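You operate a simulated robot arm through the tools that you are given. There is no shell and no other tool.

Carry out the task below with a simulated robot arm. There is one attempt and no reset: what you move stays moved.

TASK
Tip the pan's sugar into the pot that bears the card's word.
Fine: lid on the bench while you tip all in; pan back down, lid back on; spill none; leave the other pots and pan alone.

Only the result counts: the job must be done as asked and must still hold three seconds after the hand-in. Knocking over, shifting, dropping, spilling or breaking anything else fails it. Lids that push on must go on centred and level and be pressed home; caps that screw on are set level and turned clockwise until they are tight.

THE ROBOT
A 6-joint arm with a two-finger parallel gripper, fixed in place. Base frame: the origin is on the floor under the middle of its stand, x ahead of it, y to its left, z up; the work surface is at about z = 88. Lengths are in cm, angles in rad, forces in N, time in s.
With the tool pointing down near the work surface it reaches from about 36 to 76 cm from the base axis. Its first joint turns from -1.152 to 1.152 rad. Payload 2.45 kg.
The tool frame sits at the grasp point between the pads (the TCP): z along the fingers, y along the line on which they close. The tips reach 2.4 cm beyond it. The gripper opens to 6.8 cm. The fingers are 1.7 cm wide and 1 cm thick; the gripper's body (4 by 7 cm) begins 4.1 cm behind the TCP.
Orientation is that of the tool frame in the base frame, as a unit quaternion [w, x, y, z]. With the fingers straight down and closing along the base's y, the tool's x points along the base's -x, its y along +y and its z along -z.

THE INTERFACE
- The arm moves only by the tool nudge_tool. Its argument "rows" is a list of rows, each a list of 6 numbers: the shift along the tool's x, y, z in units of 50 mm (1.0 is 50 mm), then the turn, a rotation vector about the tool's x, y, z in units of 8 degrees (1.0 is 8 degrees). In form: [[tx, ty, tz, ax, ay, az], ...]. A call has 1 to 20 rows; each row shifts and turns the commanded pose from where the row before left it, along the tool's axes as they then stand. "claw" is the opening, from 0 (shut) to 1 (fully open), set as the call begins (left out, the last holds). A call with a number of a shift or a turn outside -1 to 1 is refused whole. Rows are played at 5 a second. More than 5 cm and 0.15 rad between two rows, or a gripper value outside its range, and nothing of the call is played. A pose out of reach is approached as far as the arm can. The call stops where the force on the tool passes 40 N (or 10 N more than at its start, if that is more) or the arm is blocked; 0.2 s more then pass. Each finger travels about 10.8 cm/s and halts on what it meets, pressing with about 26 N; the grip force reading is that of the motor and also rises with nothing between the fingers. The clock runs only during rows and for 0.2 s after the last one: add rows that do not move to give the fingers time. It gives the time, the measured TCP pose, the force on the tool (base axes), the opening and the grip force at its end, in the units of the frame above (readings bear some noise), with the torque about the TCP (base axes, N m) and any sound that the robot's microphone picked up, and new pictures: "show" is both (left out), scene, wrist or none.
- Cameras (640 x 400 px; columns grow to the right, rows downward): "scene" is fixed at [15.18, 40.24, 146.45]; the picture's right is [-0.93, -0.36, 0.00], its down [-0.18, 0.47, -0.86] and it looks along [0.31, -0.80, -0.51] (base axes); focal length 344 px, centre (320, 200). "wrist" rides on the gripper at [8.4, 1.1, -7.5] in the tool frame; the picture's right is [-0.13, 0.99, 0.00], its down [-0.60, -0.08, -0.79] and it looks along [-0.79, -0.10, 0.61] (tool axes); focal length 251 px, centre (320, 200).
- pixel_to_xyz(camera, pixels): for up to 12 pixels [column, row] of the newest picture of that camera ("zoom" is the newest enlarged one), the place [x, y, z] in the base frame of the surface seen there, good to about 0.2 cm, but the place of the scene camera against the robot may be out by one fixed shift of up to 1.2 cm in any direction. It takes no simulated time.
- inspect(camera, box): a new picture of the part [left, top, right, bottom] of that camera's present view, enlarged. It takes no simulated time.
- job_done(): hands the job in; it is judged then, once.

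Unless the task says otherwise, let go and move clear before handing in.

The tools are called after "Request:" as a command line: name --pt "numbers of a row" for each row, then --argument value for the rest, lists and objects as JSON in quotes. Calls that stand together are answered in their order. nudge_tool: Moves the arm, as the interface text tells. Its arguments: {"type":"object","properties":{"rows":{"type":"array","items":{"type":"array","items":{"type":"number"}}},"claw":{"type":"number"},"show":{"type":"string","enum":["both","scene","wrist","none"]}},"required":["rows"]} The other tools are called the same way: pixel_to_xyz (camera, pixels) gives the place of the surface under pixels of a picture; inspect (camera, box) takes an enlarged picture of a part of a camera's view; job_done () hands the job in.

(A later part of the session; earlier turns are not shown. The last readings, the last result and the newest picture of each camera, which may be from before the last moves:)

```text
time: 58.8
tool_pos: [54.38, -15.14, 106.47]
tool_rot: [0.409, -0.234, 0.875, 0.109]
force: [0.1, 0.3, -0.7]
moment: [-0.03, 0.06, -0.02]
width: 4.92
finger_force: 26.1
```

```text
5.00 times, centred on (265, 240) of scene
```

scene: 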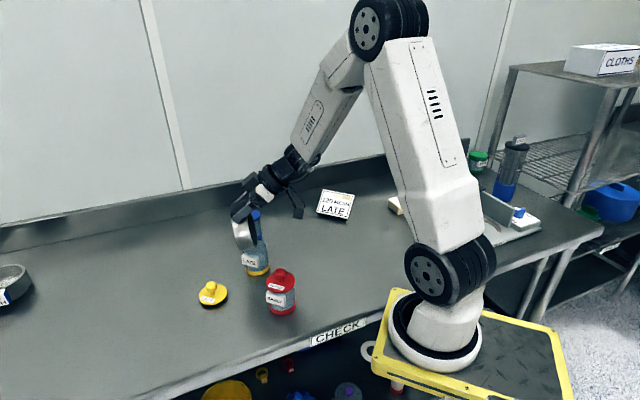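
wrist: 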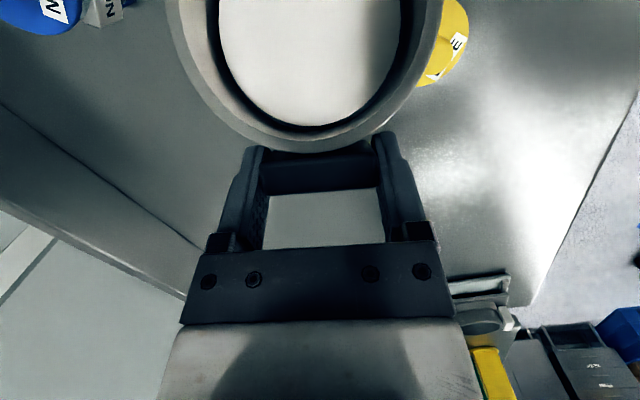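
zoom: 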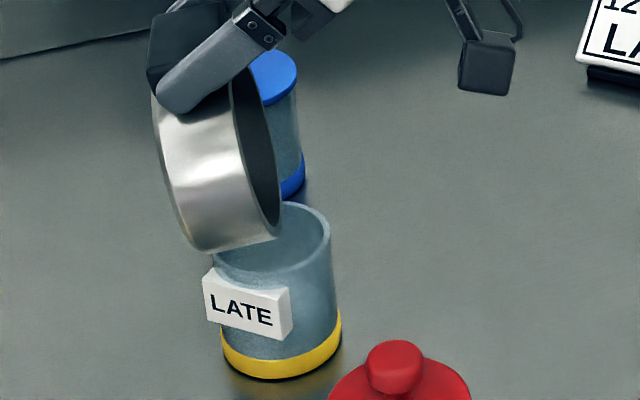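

At 80° no stream at this instant; the pan's opening now faces away. I continue to 92° with pauses to check for any remaining flow.

Request:
nudge_tool --pt "0.1107 0 -0.0977 0 -0.5 0" --pt "0 0 0 0 0 0" --pt "0 0 0 0 0 0" --pt "0.1101 0 -0.1005 0 -0.5 0" --pt "0 0 0 0 0 0" --pt "0 0 0 0 0 0" --pt "0.0954 0 -0.1149 0 -0.5 0" --show "both"

Request:
inspect --camera "scene" --box '[225, 200, 305, 280]'

```text
time: 60.4
tool_pos: [52.62, -16.46, 106.2]
tool_rot: [0.498, -0.222, 0.828, 0.133]
force: [-0.1, 0.4, -1.2]
moment: [-0.03, 0.03, -0.02]
width: 4.95
finger_force: 26.0
```

scene: 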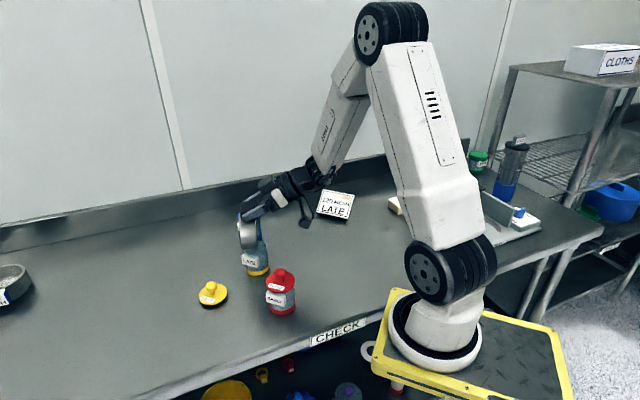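
wrist: 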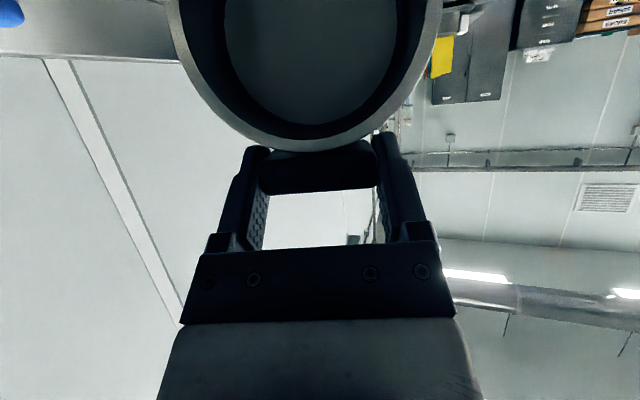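

```text
5.00 times, centred on (265, 240) of scene
```

zoom: 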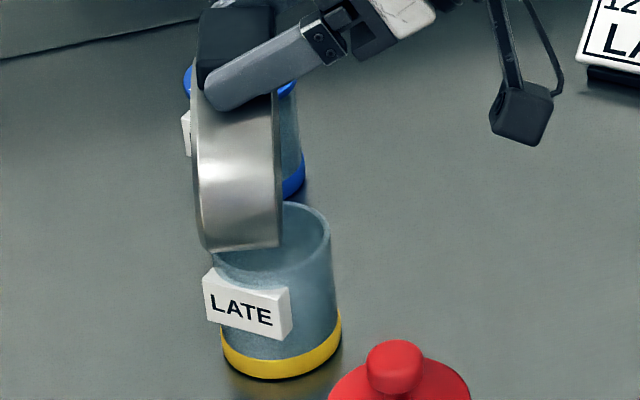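

The wrist view now looks into the pan (310,60): the floor appears dark, no longer white. I zoom into it.

Request:
inspect --camera "wrist" --box '[160, 0, 450, 160]'

Request:
inspect --camera "scene" --box '[235, 230, 285, 280]'

```text
2.21 times, centred on (305, 80) of wrist
```

zoom: 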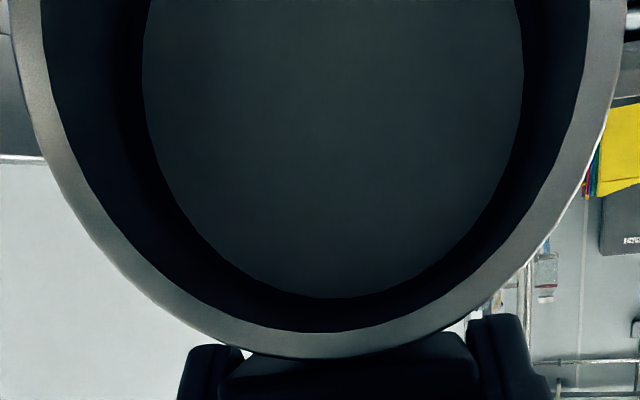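

```text
8.00 times, centred on (260, 255) of scene
```

zoom: 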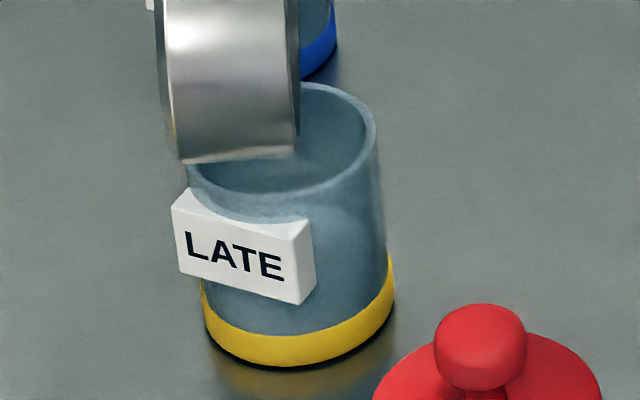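

I can't tell by colour alone, so I measure the depth of the pan's inner disc against its rim in the wrist view.

Request:
pixel_to_xyz --camera "wrist" --pixels '[[310, 60], [260, 40], [360, 40], [310, 100], [310, 10], [310, 147], [200, 50], [425, 50], [310, 120], [280, 80], [340, 80], [310, 30]]'

```text
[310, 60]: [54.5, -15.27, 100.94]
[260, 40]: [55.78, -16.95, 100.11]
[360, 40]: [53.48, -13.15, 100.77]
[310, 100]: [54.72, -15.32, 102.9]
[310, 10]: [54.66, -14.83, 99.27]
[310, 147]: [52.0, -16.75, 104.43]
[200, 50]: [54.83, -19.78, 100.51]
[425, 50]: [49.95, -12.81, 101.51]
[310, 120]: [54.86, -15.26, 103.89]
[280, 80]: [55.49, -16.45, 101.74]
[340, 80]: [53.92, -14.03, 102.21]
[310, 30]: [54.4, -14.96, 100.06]
```

The disc surface lies 2.25 cm below TCP level along the pan's axis versus 1.7 originally, so sugar left; whether some remains I'll learn by tilting further. I go on to 104°.

Request:
nudge_tool --pt "0.0694 0 -0.1307 0 -0.5 0" --pt "0 0 0 0 0 0" --pt "0 0 0 0 0 0" --pt "0.0694 0 -0.1311 0 -0.5 0" --pt "0 0 0 0 0 0" --pt "0 0 0 0 0 0" --pt "0.0675 0 -0.1329 0 -0.5 0" --show "both"

Request:
inspect --camera "scene" --box '[225, 200, 305, 280]'

Request:
pixel_to_xyz --camera "wrist" --pixels '[[310, 60], [260, 40], [360, 40], [310, 100], [310, 10], [310, 147], [310, 120], [280, 80], [340, 80], [310, 30]]'

```text
time: 62.0
tool_pos: [50.58, -17.49, 106.04]
tool_rot: [0.581, -0.207, 0.772, 0.155]
force: [-0.2, 0.0, -1.2]
moment: [-0.03, 0.01, 0.02]
width: 4.92
finger_force: 25.7
```

scene: 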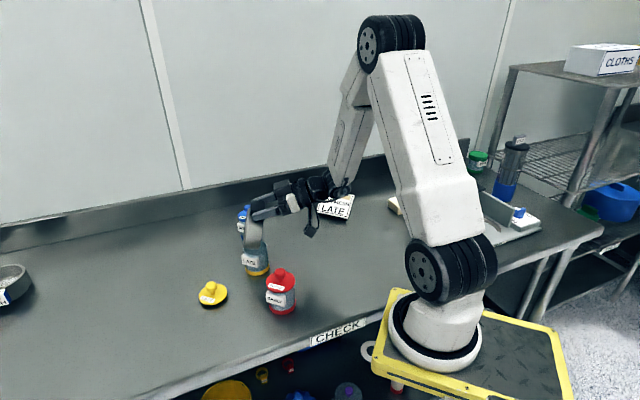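
wrist: 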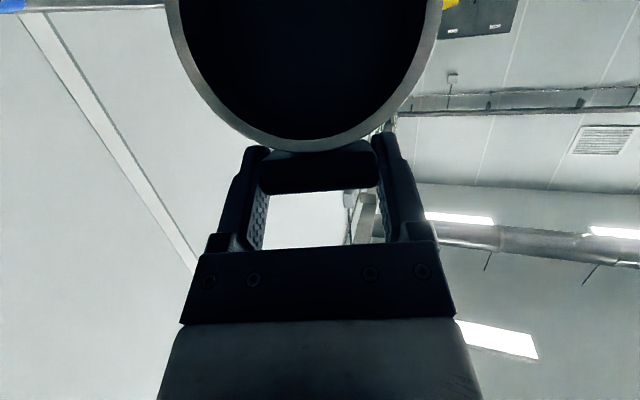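

```text
5.00 times, centred on (265, 240) of scene
```

zoom: 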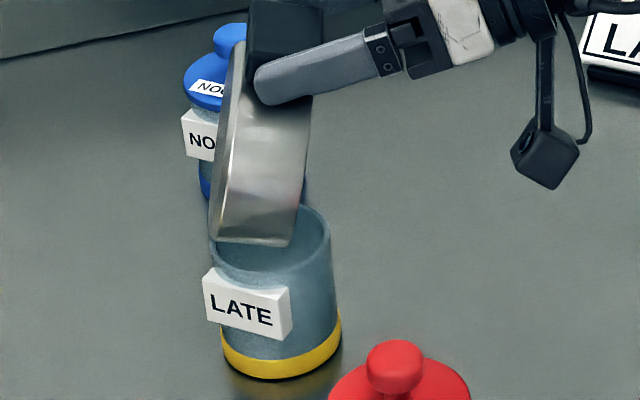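

```text
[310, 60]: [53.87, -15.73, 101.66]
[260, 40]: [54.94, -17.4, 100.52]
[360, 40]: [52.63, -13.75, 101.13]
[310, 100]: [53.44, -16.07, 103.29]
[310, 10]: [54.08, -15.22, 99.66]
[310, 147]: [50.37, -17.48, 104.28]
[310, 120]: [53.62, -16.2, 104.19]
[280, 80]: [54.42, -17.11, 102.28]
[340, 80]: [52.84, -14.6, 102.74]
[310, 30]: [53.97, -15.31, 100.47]
```

The inner disc is gone—floor now measures about 2.5 deep and uniformly dark—so the pan looks empty. To be thorough I continue to 120° with the lip kept over the mouth.

Request:
nudge_tool --pt "0.0743 0 -0.1139 0 -0.5 0" --pt "0 0 0 0 0 0" --pt "0.0682 0 -0.1286 0 -0.5 0" --pt "0 0 0 0 0 0" --pt "0.069 0 -0.1317 0 -0.5 0" --pt "0 0 0 0 0 0" --pt "0.0693 0 -0.1315 0 -0.5 0" --pt "0 0 0 0 0 0" --pt "0 0 0 0 0 0" --show "both"

Request:
inspect --camera "scene" --box '[225, 200, 305, 280]'

Request:
pixel_to_xyz --camera "wrist" --pixels '[[310, 60], [260, 40], [360, 40], [310, 100], [310, 10], [310, 147], [310, 120], [280, 80], [340, 80], [310, 30]]'

```text
time: 64.0
tool_pos: [48.14, -18.78, 104.95]
tool_rot: [0.683, -0.183, 0.683, 0.183]
force: [-0.2, -0.3, -1.3]
moment: [-0.04, 0.02, 0.0]
width: 4.97
finger_force: 25.4
```

scene: 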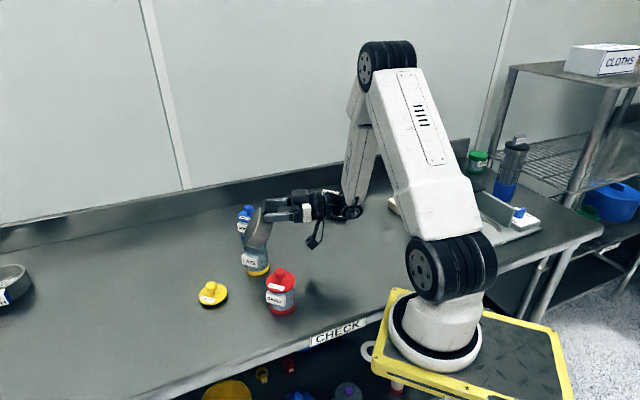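
wrist: 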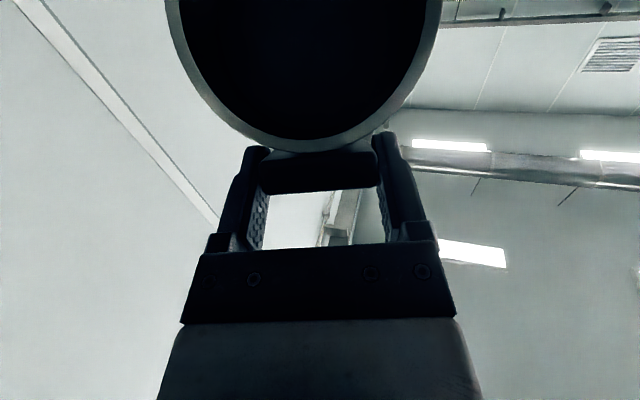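

```text
5.00 times, centred on (265, 240) of scene
```

zoom: 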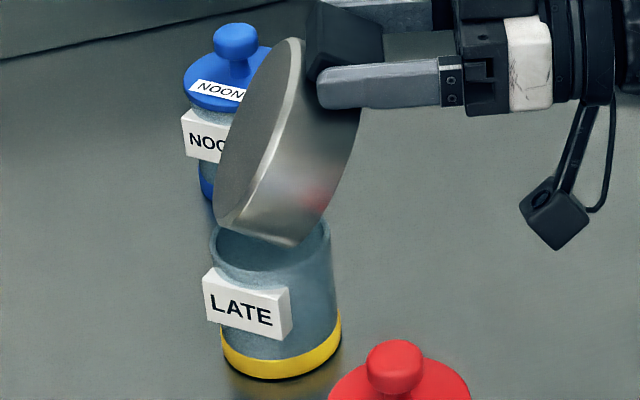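

```text
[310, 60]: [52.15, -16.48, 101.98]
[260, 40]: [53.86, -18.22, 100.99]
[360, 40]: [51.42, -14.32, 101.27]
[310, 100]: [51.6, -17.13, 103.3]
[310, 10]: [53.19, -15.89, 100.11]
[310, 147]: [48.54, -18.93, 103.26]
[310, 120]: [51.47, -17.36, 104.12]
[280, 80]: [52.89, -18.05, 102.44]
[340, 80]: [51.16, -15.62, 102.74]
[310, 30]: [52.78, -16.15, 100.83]
```

The floor depth stays at ≈2.55 between 104° and 120°, so nothing more is coming out. I add 8° more with a pause as insurance, lip still centred over the mouth.

Request:
nudge_tool --pt "0.06 0 -0.126 0 -0.5 0" --pt "0 0 0 0 0 0" --pt "0.061 0 -0.1306 0 -0.5 0" --pt "0 0 0 0 0 0" --pt "0 0 0 0 0 0" --pt "0 0 0 0 0 0" --show "scene"

Request:
inspect --camera "scene" --box '[225, 200, 305, 280]'

```text
time: 65.4
tool_pos: [47.12, -19.54, 104.41]
tool_rot: [0.729, -0.169, 0.634, 0.194]
force: [-0.2, -0.4, -1.4]
moment: [-0.02, 0.05, -0.01]
width: 4.95
finger_force: 26.2
```

scene: 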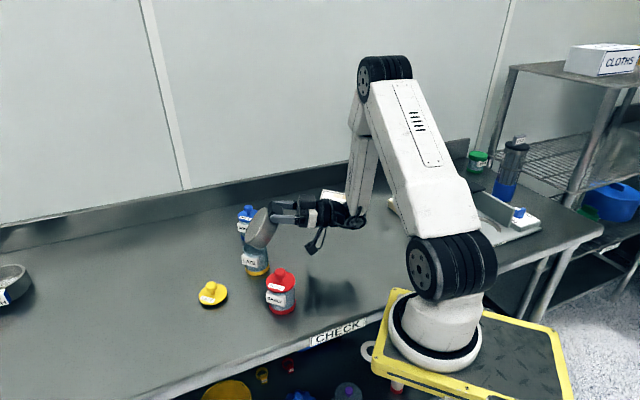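

```text
5.00 times, centred on (265, 240) of scene
```

zoom: 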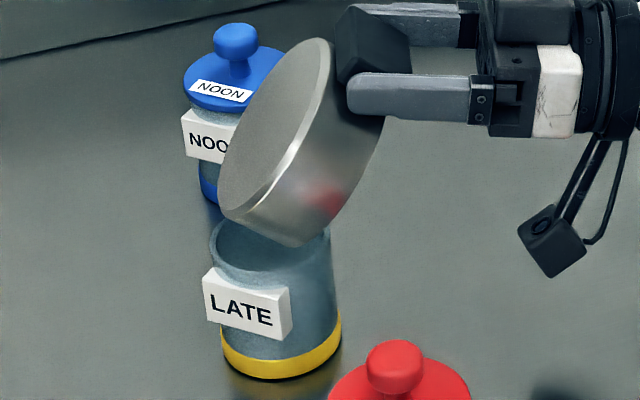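

No stream remains and the bench around the pot is clean. I raise the pan 6 cm straight up, then turn it back upright at height.

Request:
nudge_tool --pt "-0.2 0 0.028 0 0 0" --pt "-0.396 0 0.0557 0 0 0" --pt "-0.396 0 0.0557 0 0 0" --pt "-0.3 0 0.042 0 0 0" --pt "0 0 0 0 0 0" --show "scene"

Request:
inspect --camera "scene" --box '[215, 190, 305, 280]'

```text
time: 66.6
tool_pos: [47.08, -19.43, 110.96]
tool_rot: [0.729, -0.17, 0.634, 0.196]
force: [0.9, 0.1, -0.6]
moment: [-0.01, 0.03, 0.0]
width: 4.94
finger_force: 26.2
```

scene: 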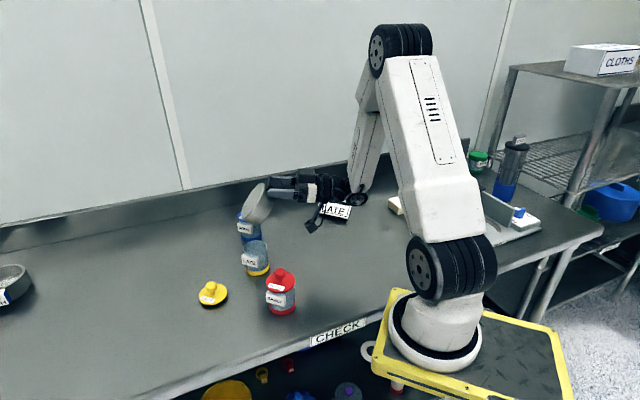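

```text
4.44 times, centred on (260, 235) of scene
```

zoom: 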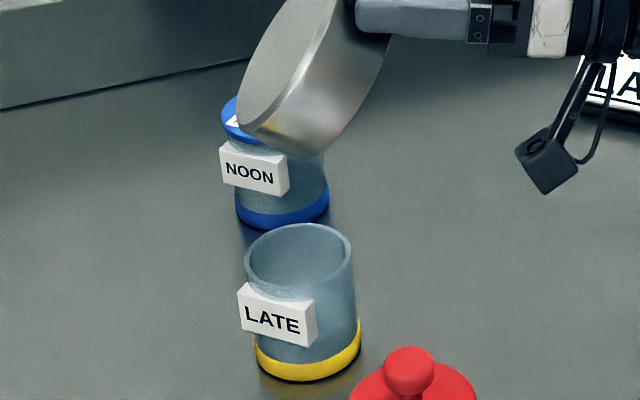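

Request:
inspect --camera "scene" --box '[235, 232, 280, 282]'

Request:
nudge_tool --pt "0 0 0 0 0.8 0" --pt "0 0 0 0 0.8 0" --pt "0 0 0 0 0.8 0" --pt "0 0 0 0 0.8 0" --pt "0 0 0 0 0.8 0" --pt "0 0 0 0 0.8 0" --pt "0 0 0 0 0.8 0" --pt "0 0 0 0 0.8 0" --pt "0 0 0 0 0.8 0" --pt "0 0 0 0 0.8 0" --pt "0 0 0 0 0 0"

```text
8.00 times, centred on (258, 257) of scene
```

zoom: 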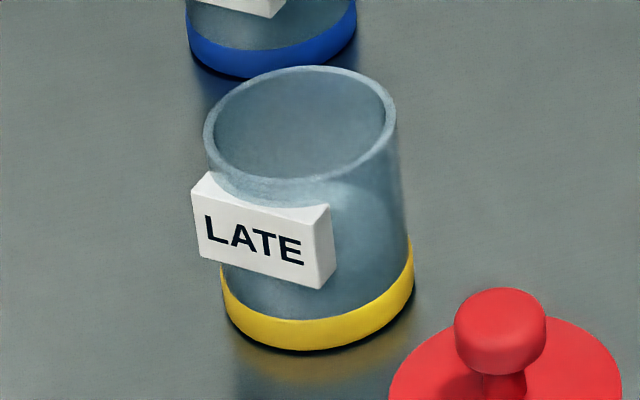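

```text
time: 69.0
tool_pos: [47.17, -19.45, 110.99]
tool_rot: [0.282, -0.247, 0.924, 0.075]
force: [-0.7, 0.7, -1.2]
moment: [-0.01, 0.02, -0.02]
width: 4.94
finger_force: 26.2
```

scene: 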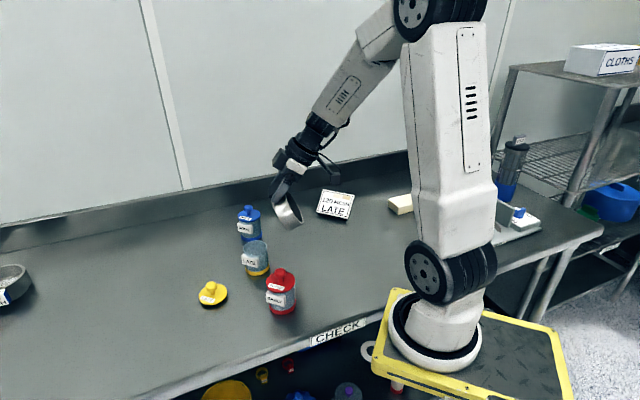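
wrist: 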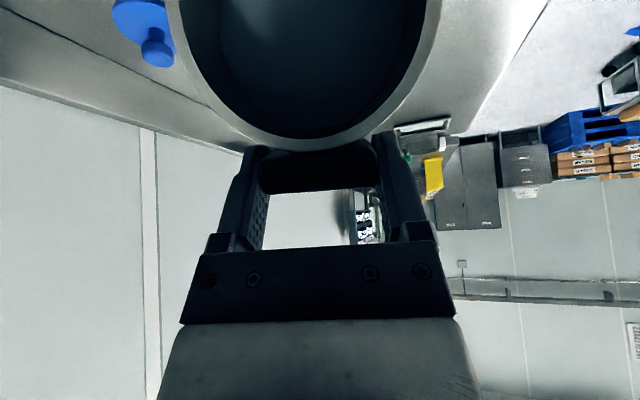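

The pan interior shows no white any more. I finish turning it upright (64° more).

Request:
nudge_tool --pt "0 0 0 0 0.8 0" --pt "0 0 0 0 0.8 0" --pt "0 0 0 0 0.8 0" --pt "0 0 0 0 0.8 0" --pt "0 0 0 0 0.8 0" --pt "0 0 0 0 0.8 0" --pt "0 0 0 0 0.8 0" --pt "0 0 0 0 0.8 0" --pt "0 0 0 0 0.8 0" --pt "0 0 0 0 0.8 0" --pt "0 0 0 0 0 0"

Request:
inspect --camera "wrist" --box '[160, 0, 450, 160]'

Request:
inspect --camera "scene" --box '[220, 180, 340, 300]'

```text
time: 71.4
tool_pos: [47.2, -19.43, 110.96]
tool_rot: [-0.251, -0.25, 0.933, -0.068]
force: [-0.2, 0.7, -1.8]
moment: [0.0, -0.06, -0.01]
width: 4.97
finger_force: 26.5
```

scene: 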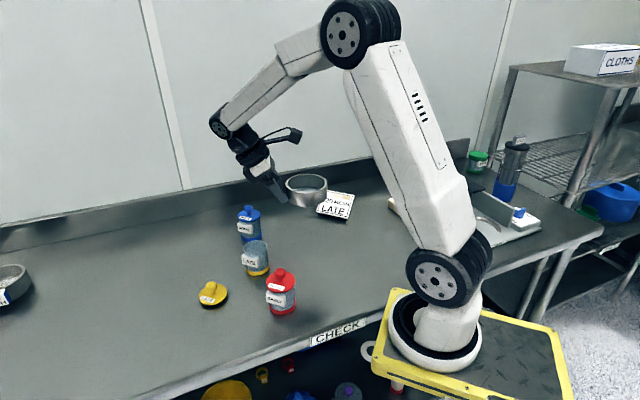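
wrist: 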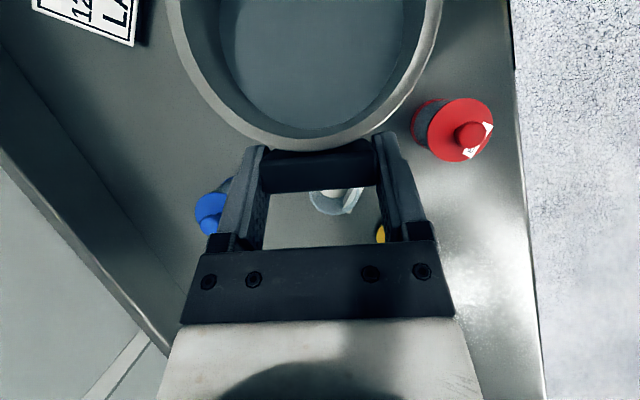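

```text
2.21 times, centred on (305, 80) of wrist
```

zoom: 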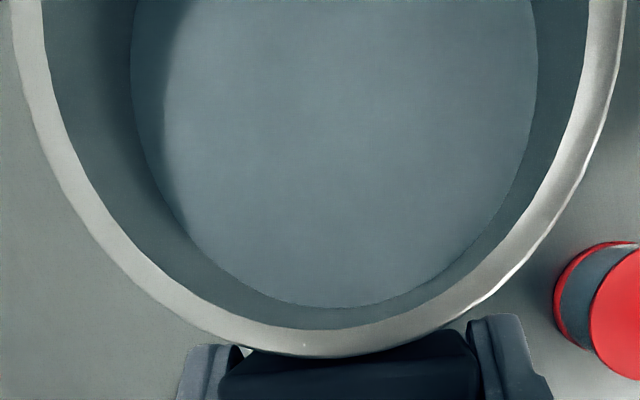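

```text
3.33 times, centred on (280, 240) of scene
```

zoom: 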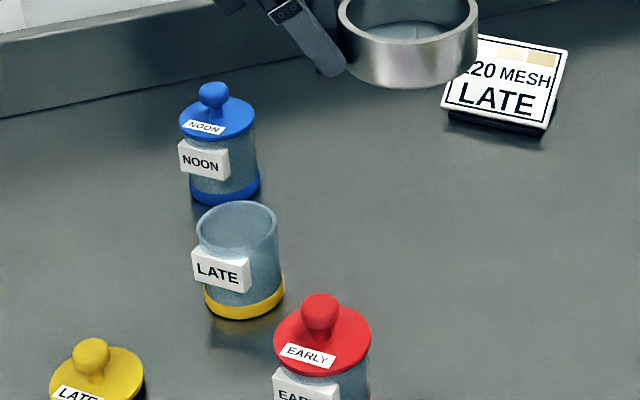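

The pan is empty (clean steel floor in zoom) and white sugar is glimpsed in the pot at wrist (325,195). I yaw the pan back +60° to its original heading.

Request:
nudge_tool --pt "0 0 0 0.2 0 -0.3464" --pt "0 0 0 0.3 0 -0.5196" --pt "0 0 0 0.35 0 -0.6062" --pt "0 0 0 0.35 0 -0.6062" --pt "0 0 0 0.35 0 -0.6062" --pt "0 0 0 0.35 0 -0.6062" --pt "0 0 0 0.35 0 -0.6062" --pt "0 0 0 0.35 0 -0.6062" --pt "0 0 0 0.35 0 -0.6062" --pt "0 0 0 0.3 0 -0.5196" --pt "0 0 0 0.3 0 -0.5196" --pt "0 0 0 0.2 0 -0.3464" --pt "0 0 0 0 0 0" --show "none"

```text
time: 74.2
tool_pos: [47.15, -19.54, 110.94]
tool_rot: [0.183, 0.683, -0.683, 0.183]
force: [-0.7, -0.6, -1.7]
moment: [0.06, -0.06, 0.03]
width: 4.96
finger_force: 26.4
```

Heading restored. I move back above the pan's original spot at z≈104.4.

Request:
nudge_tool --pt "-0.235 0.41 0.167 0 0 0" --pt "-0.235 0.41 0.167 0 0 0" --pt "-0.235 0.41 0.167 0 0 0" --pt "-0.235 0.41 0.167 0 0 0" --pt "-0.235 0.41 0.167 0 0 0" --pt "0 0 0 0 0 0"

Request:
inspect --camera "wrist" --box '[90, 100, 230, 220]'

```text
time: 75.6
tool_pos: [36.88, -16.33, 104.27]
tool_rot: [-0.183, -0.682, 0.684, -0.182]
force: [-0.9, -0.2, -1.8]
moment: [0.05, 0.01, -0.03]
width: 4.93
finger_force: 26.2
```

scene: 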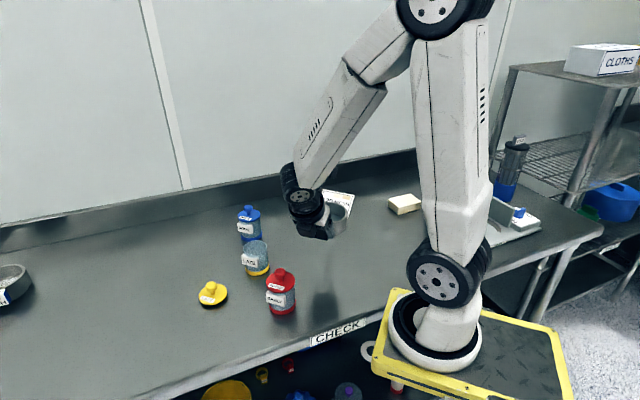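
wrist: 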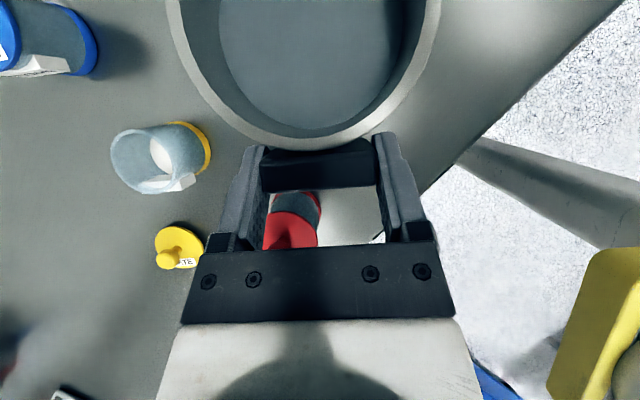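

```text
3.33 times, centred on (160, 160) of wrist
```

zoom: 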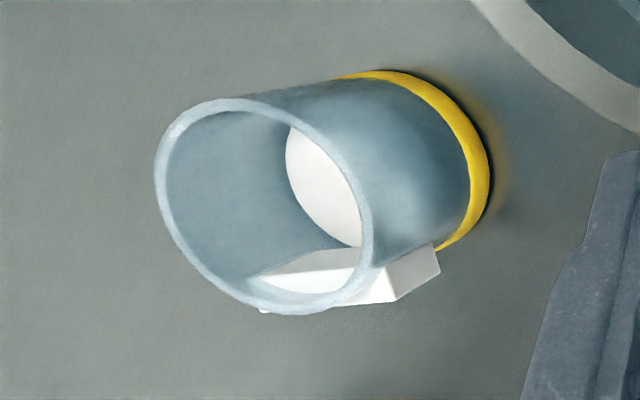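

The pot clearly holds the white sugar (zoom 325,190) and the bench around is clean. I lower the pan vertically toward its original place.

Request:
nudge_tool --pt "-0.15 0 0.26 0 0 0" --pt "-0.25 0 0.433 0 0 0" --pt "-0.25 0 0.433 0 0 0" --pt "-0.25 0 0.433 0 0 0" --pt "-0.2 0 0.346 0 0 0" --pt "-0.12 0 0.208 0 0 0" --pt "0 0 0 0 0 0"

Request:
inspect --camera "scene" --box '[270, 220, 360, 300]'

```text
time: 77.2
tool_pos: [36.79, -16.24, 92.0]
tool_rot: [0.183, 0.683, -0.683, 0.183]
force: [-0.2, -0.4, -1.1]
moment: [0.05, 0.01, -0.01]
width: 4.98
finger_force: 25.8
```

scene: 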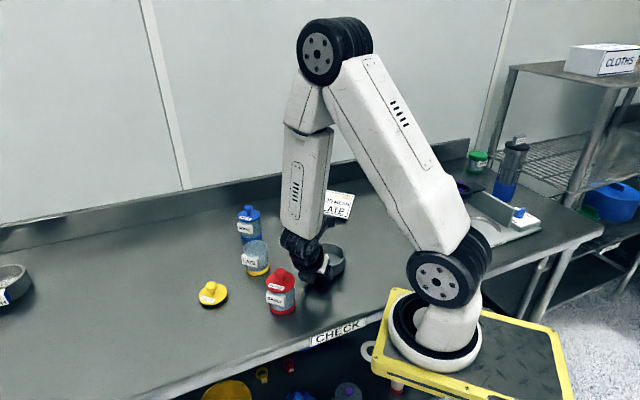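
wrist: 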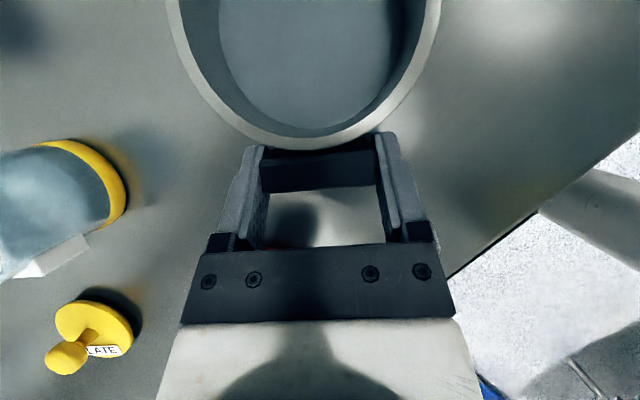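

```text
5.00 times, centred on (315, 260) of scene
```

zoom: 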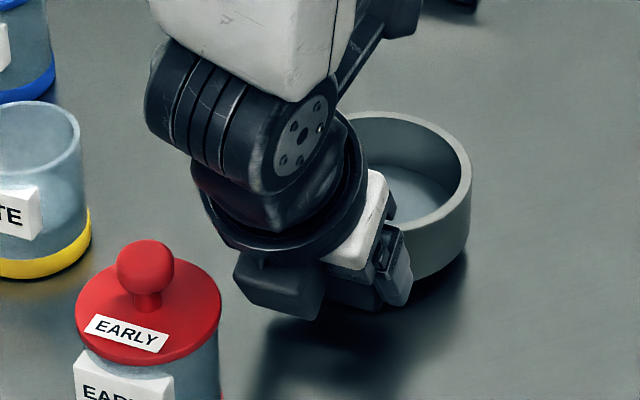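

The pan is about 1 cm above the bench. I lower in 2 mm steps with a small −y correction, feeling for contact.

Request:
nudge_tool --pt "0.0146 0 0.0546 0 0 0" --pt "-0.02 0 0.0346 0 0 0" --pt "-0.02 0 0.0346 0 0 0" --pt "-0.02 0 0.0346 0 0 0" --pt "0 0 0 0 0 0" --show "none"

```text
time: 78.4
tool_pos: [36.87, -16.57, 91.35]
tool_rot: [-0.183, -0.683, 0.684, -0.182]
force: [-0.5, 1.2, -0.6]
moment: [0.02, 0.0, 0.02]
width: 4.95
finger_force: 26.0
```

Request:
nudge_tool --pt "-0.015 0 0.026 0 0 0" --pt "-0.015 0 0.026 0 0 0" --pt "0 0 0 0 0 0" --show "none"

```text
time: 79.2
tool_pos: [36.82, -16.72, 91.04]
tool_rot: [0.182, 0.684, -0.683, 0.183]
force: [-0.9, 1.2, 2.3]
moment: [-0.06, -0.11, 0.0]
width: 4.95
finger_force: 26.1
```

A first touch shows (2.3 N up). I lower 1 mm more.

Request:
nudge_tool --pt "-0.01 0 0.0173 0 0 0" --pt "0 0 0 0 0 0"

Request:
inspect --camera "wrist" --box '[160, 0, 450, 160]'

Request:
inspect --camera "scene" --box '[270, 220, 360, 300]'

```text
time: 79.8
tool_pos: [36.9, -16.6, 91.06]
tool_rot: [0.183, 0.683, -0.682, 0.185]
force: [-2.0, 6.3, 23.6]
moment: [-0.33, 0.09, -0.04]
width: 4.97
finger_force: 25.4
```

scene: 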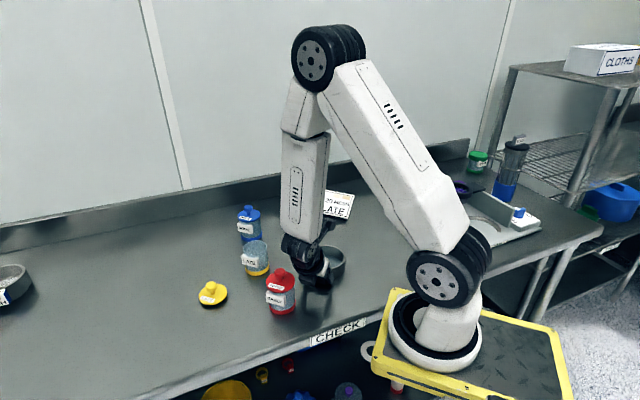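
wrist: 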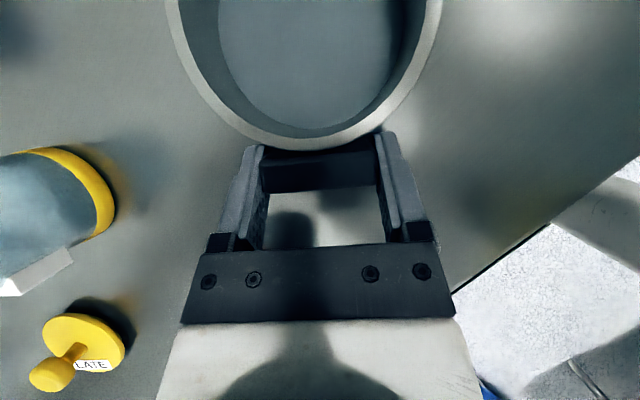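

```text
2.21 times, centred on (305, 80) of wrist
```

zoom: 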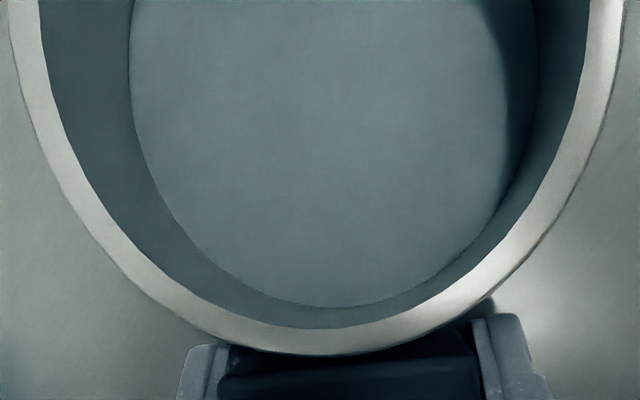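

```text
5.00 times, centred on (315, 260) of scene
```

zoom: 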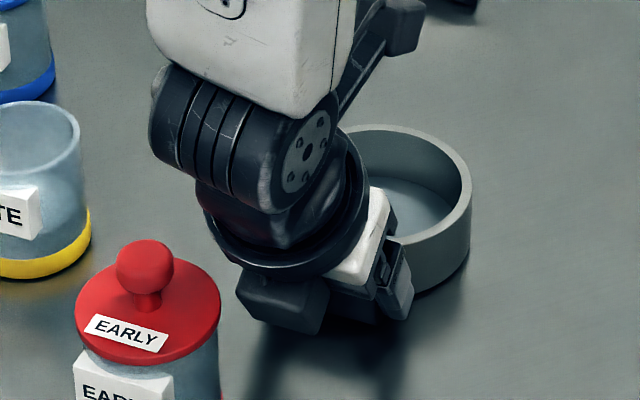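

The pan is on the bench (23.6 N). I relax 1 mm and open the gripper.

Request:
nudge_tool --pt "0.01 0 -0.0173 0 0 0" --pt "0 0 0 0 0 0" --show "none"

Request:
nudge_tool --pt "0 0 0 0 0 0" --pt "0 0 0 0 0 0" --pt "0 0 0 0 0 0" --claw 1

Request:
inspect --camera "wrist" --box '[160, 0, 450, 210]'

```text
time: 80.4
tool_pos: [36.83, -16.47, 91.11]
tool_rot: [0.183, 0.683, -0.683, 0.183]
force: [0.3, -2.7, 4.3]
moment: [-0.16, -0.09, -0.02]
width: 4.98
finger_force: 26.1
```

```text
time: 81.2
tool_pos: [36.86, -16.52, 91.06]
tool_rot: [0.183, 0.683, -0.683, 0.183]
force: [0.1, 0.6, 0.5]
moment: [0.03, -0.03, 0.02]
width: 6.81
finger_force: 0.1
```

scene: 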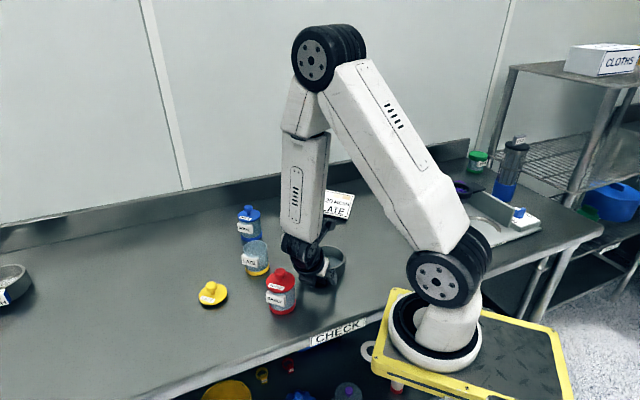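
wrist: 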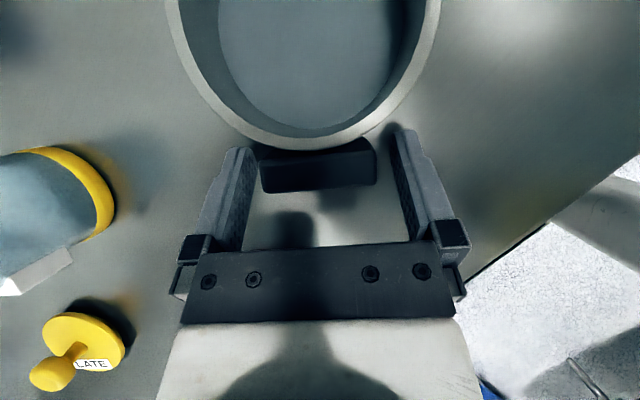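

```text
1.90 times, centred on (305, 105) of wrist
```

zoom: 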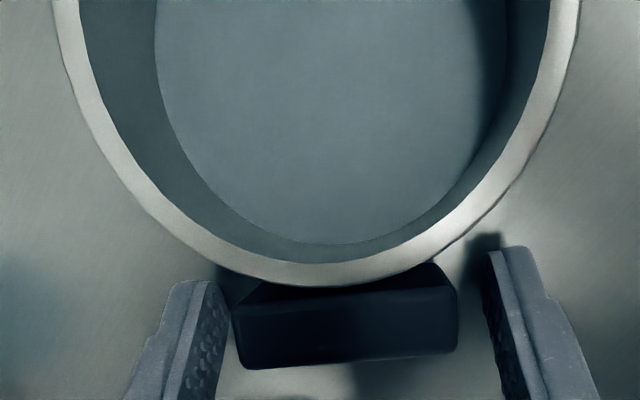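

Released: pan sits flat in its place. The handle is nearer the left finger (zoom 230) than the right (490), so I shift 2.5 mm to that side, then back off straight up.

Request:
nudge_tool --pt "0 -0.05 0 0 0 0" --pt "0.05 0 -0.0866 0 0 0" --pt "0.1 0 -0.173 0 0 0" --pt "0.2 0 -0.346 0 0 0" --pt "0.25 0 -0.433 0 0 0" --pt "0.25 0 -0.433 0 0 0" --pt "0.25 0 -0.433 0 0 0" --pt "0 0 0 0 0 0"

Request:
inspect --camera "scene" --box '[220, 200, 360, 310]'

```text
time: 83.0
tool_pos: [37.15, -16.59, 101.96]
tool_rot: [-0.183, -0.683, 0.683, -0.182]
force: [0.4, 0.0, -0.1]
moment: [0.0, 0.01, 0.03]
width: 6.81
finger_force: 0.0
```

scene: 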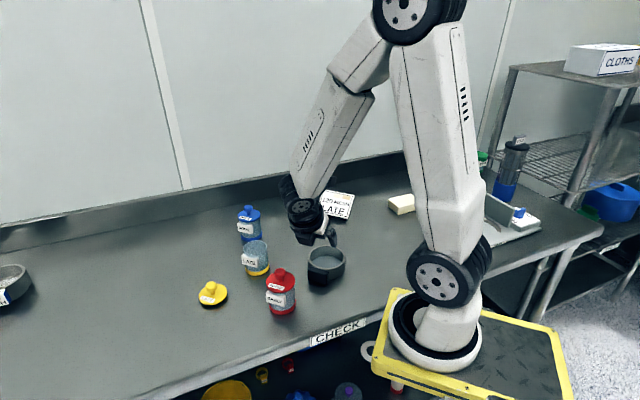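
wrist: 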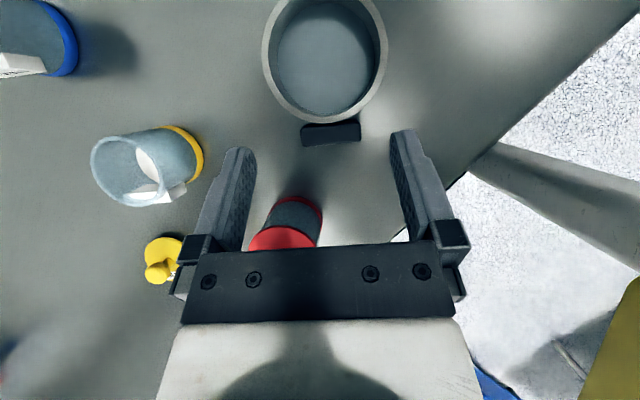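

```text
3.64 times, centred on (290, 255) of scene
```

zoom: 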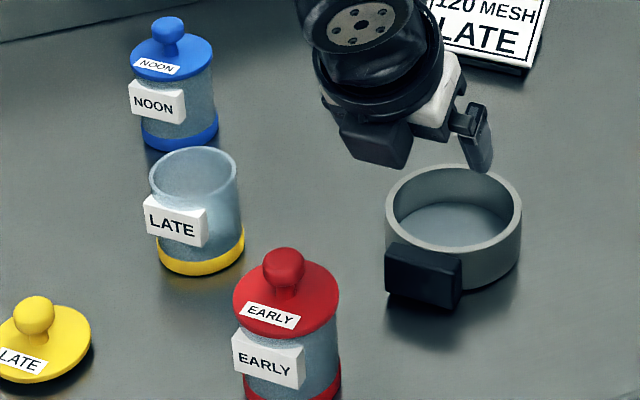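

Pan is standing in its place, empty and upright. I rise, untilt and yaw back to the lid-handling orientation.

Request:
nudge_tool --pt "0.27 0 -0.462 0 0 0" --pt "0.27 0 -0.462 0 0 0" --pt "0.27 0 -0.462 0 0 0" --pt "0 0 0 0 -1 0" --pt "0 0 0 0 -1 0" --pt "0 0 0 0 -1 0" --pt "0 0 0 0 -0.75 0" --pt "0 0 0 0 0 0" --show "none"

Request:
nudge_tool --pt "0 0 0 0 0 1" --pt "0 0 0 0 0 1" --pt "0 0 0 0 0 1" --pt "0 0 0 0 0 1" --pt "0 0 0 0 0 1" --pt "0 0 0 0 0 1" --pt "0 0 0 0 0 1" --pt "0 0 0 0 0 1" --pt "0 0 0 0 0 1" --pt "0 0 0 0 0 1" --pt "0 0 0 0 0 1" --pt "0 0 0 0 0 0.25" --pt "0 0 0 0 0 0" --show "scene"

```text
time: 84.8
tool_pos: [37.15, -16.64, 110.04]
tool_rot: [-0.001, 0.707, -0.707, -0.001]
force: [0.4, 0.5, 0.5]
moment: [-0.02, 0.01, 0.02]
width: 6.79
finger_force: 0.1
```

```text
time: 87.6
tool_pos: [37.16, -16.55, 110.13]
tool_rot: [0.0, 0.001, 1.0, 0.0]
force: [-0.8, 0.2, 0.4]
moment: [0.0, 0.0, 0.01]
width: 6.79
finger_force: 0.2
```

scene: 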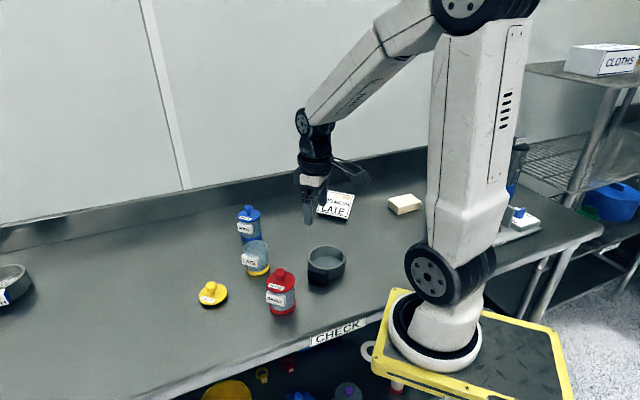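

Upright and yawed back. On the way to the lid I stop before the yellow pot for an exact check of where its mouth is.

Request:
nudge_tool --pt "-0.8 0.02 0 0 0 0" --pt "-0.8 0.02 0 0 0 0" --pt "-0.85 0 0.4 0 0 0" --pt "0 0 0 0 0 0" --show "wrist"

Request:
inspect --camera "wrist" --box '[270, 20, 390, 140]'

```text
time: 88.6
tool_pos: [49.33, -16.46, 107.99]
tool_rot: [0.0, 0.0, 1.0, 0.0]
force: [-0.3, 0.0, 0.3]
moment: [0.02, 0.02, -0.01]
width: 6.82
finger_force: 0.2
```

wrist: 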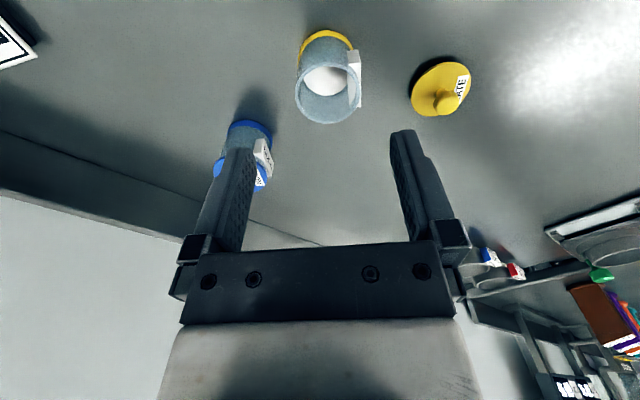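

```text
3.33 times, centred on (330, 80) of wrist
```

zoom: 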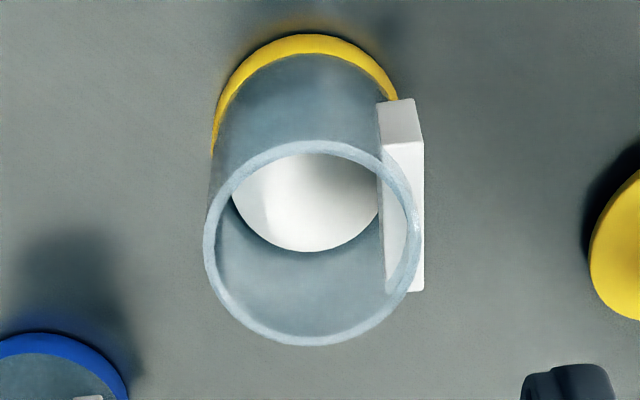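

Sugar lies in the pot and the base ring is where it was before (zoom row 40). I measure the rim ring to fit the mouth's centre.

Request:
pixel_to_xyz --camera "zoom" --pixels '[[209, 245], [414, 240], [310, 146], [310, 339], [240, 315], [380, 318], [230, 180], [390, 180], [310, 205], [225, 100], [393, 95], [310, 40]]'

Request:
pixel_to_xyz --camera "wrist" --pixels '[[440, 100], [435, 103], [449, 103], [412, 93], [469, 80], [440, 63], [430, 113], [442, 92], [440, 110], [415, 105]]'

```text
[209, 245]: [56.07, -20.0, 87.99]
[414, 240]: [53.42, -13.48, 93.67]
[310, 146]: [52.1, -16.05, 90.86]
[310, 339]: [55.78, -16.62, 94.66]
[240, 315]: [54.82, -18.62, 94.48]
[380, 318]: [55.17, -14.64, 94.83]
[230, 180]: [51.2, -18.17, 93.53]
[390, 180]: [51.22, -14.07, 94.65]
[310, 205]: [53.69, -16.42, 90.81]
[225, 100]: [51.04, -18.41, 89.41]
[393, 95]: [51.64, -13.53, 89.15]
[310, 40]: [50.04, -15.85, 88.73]
```

```text
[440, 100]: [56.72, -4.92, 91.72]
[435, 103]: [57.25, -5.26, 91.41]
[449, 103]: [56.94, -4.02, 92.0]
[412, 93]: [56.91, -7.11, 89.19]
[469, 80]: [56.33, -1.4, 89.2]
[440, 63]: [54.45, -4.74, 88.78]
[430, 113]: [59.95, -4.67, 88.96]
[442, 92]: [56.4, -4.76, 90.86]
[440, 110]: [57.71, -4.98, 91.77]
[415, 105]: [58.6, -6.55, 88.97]
```

The pot's base ring reads exactly as before, so the pot has not moved. I move over the lid at (57.05, −4.13) and down to z≈95.

Request:
nudge_tool --pt "-0.515 0.822 0 0 0 0" --pt "-0.515 0.822 0 0 0 0" --pt "-0.514 0.822 0 0 0 0" --pt "0 0 0.8 0 0 0" --pt "0 0 1 0 0 0" --pt "0 0 0.8 0 0 0" --pt "0 0 0 0 0 0" --show "both"

Request:
nudge_tool --pt "0 0 0 0 0 0" --show "none"

Request:
inspect --camera "wrist" --box '[230, 60, 430, 240]'

```text
time: 90.2
tool_pos: [57.01, -4.16, 94.95]
tool_rot: [0.0, 0.0, 1.0, 0.0]
force: [0.1, -1.1, 0.2]
moment: [0.0, 0.02, -0.03]
width: 6.81
finger_force: 0.1
```

scene: 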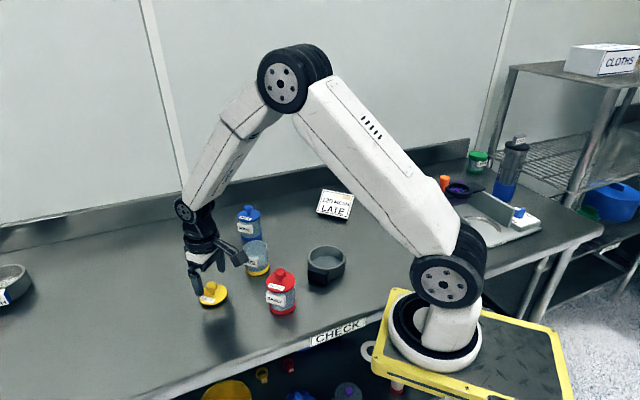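
wrist: 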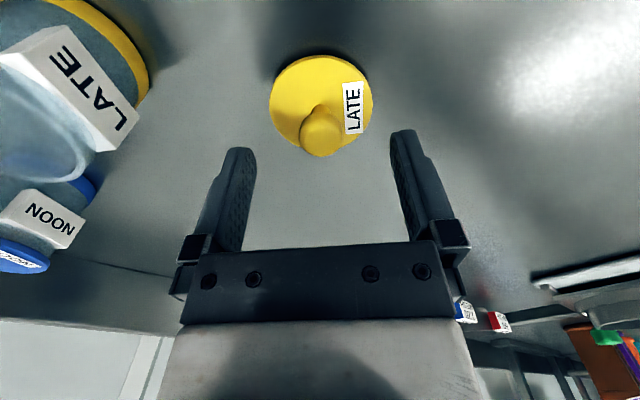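

```text
time: 90.6
tool_pos: [57.03, -4.14, 95.0]
tool_rot: [0.0, 0.0, 1.0, 0.0]
force: [0.2, 0.4, 0.5]
moment: [0.0, 0.0, -0.01]
width: 6.77
finger_force: 0.1
```

```text
2.22 times, centred on (330, 150) of wrist
```

zoom: 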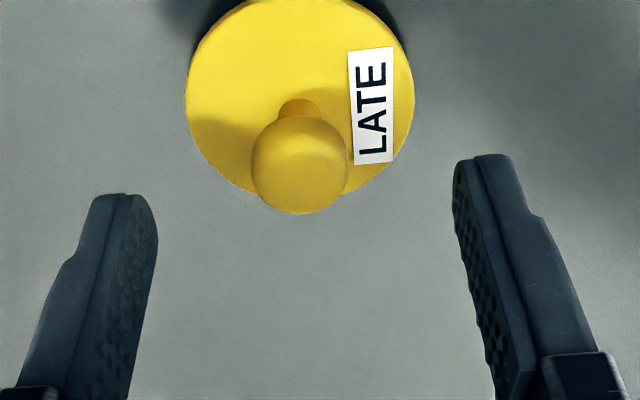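

Position (57.02, −4.15, 95.0) is right over the knob. I lower 3.15 cm to the same grip height and close.

Request:
nudge_tool --pt "-0.004 0.003 0.3 0 0 0" --pt "0 0 0.2 0 0 0" --pt "0 0 0.13 0 0 0" --pt "0 0 0 0 0 0" --show "none"

Request:
nudge_tool --pt "0 0 0 0 0 0" --pt "0 0 0 0 0 0" --pt "0 0 0 0 0 0" --pt "0 0 0 0 0 0" --claw 0 --show "both"

Request:
inspect --camera "wrist" --box '[230, 60, 430, 240]'

```text
time: 91.6
tool_pos: [57.11, -4.19, 91.86]
tool_rot: [0.0, -0.001, 1.0, 0.0]
force: [-0.9, -0.1, -0.6]
moment: [-0.01, 0.02, -0.02]
width: 6.8
finger_force: 0.0
```

```text
time: 92.6
tool_pos: [57.17, -3.99, 91.89]
tool_rot: [0.0, 0.0, 1.0, 0.001]
force: [0.9, -0.4, -0.4]
moment: [0.0, 0.04, -0.02]
width: 2.16
finger_force: 26.0
```

scene: 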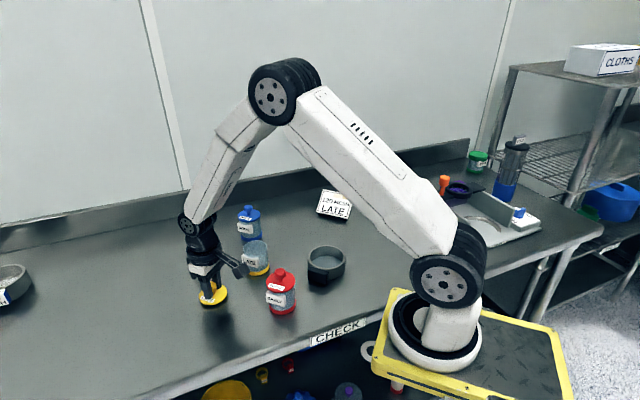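
wrist: 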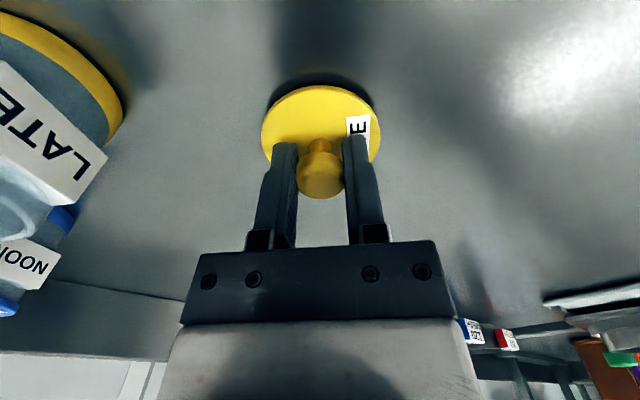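

```text
2.22 times, centred on (330, 150) of wrist
```

zoom: 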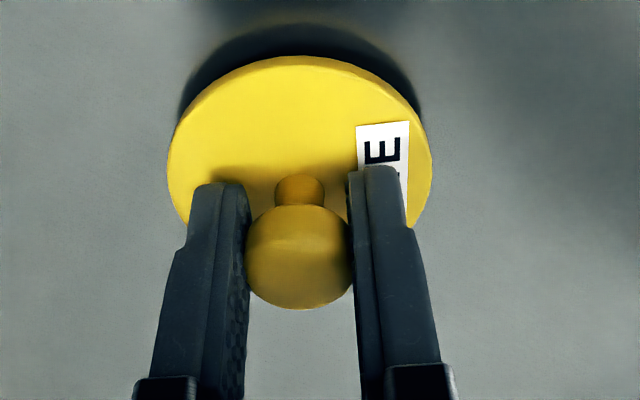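

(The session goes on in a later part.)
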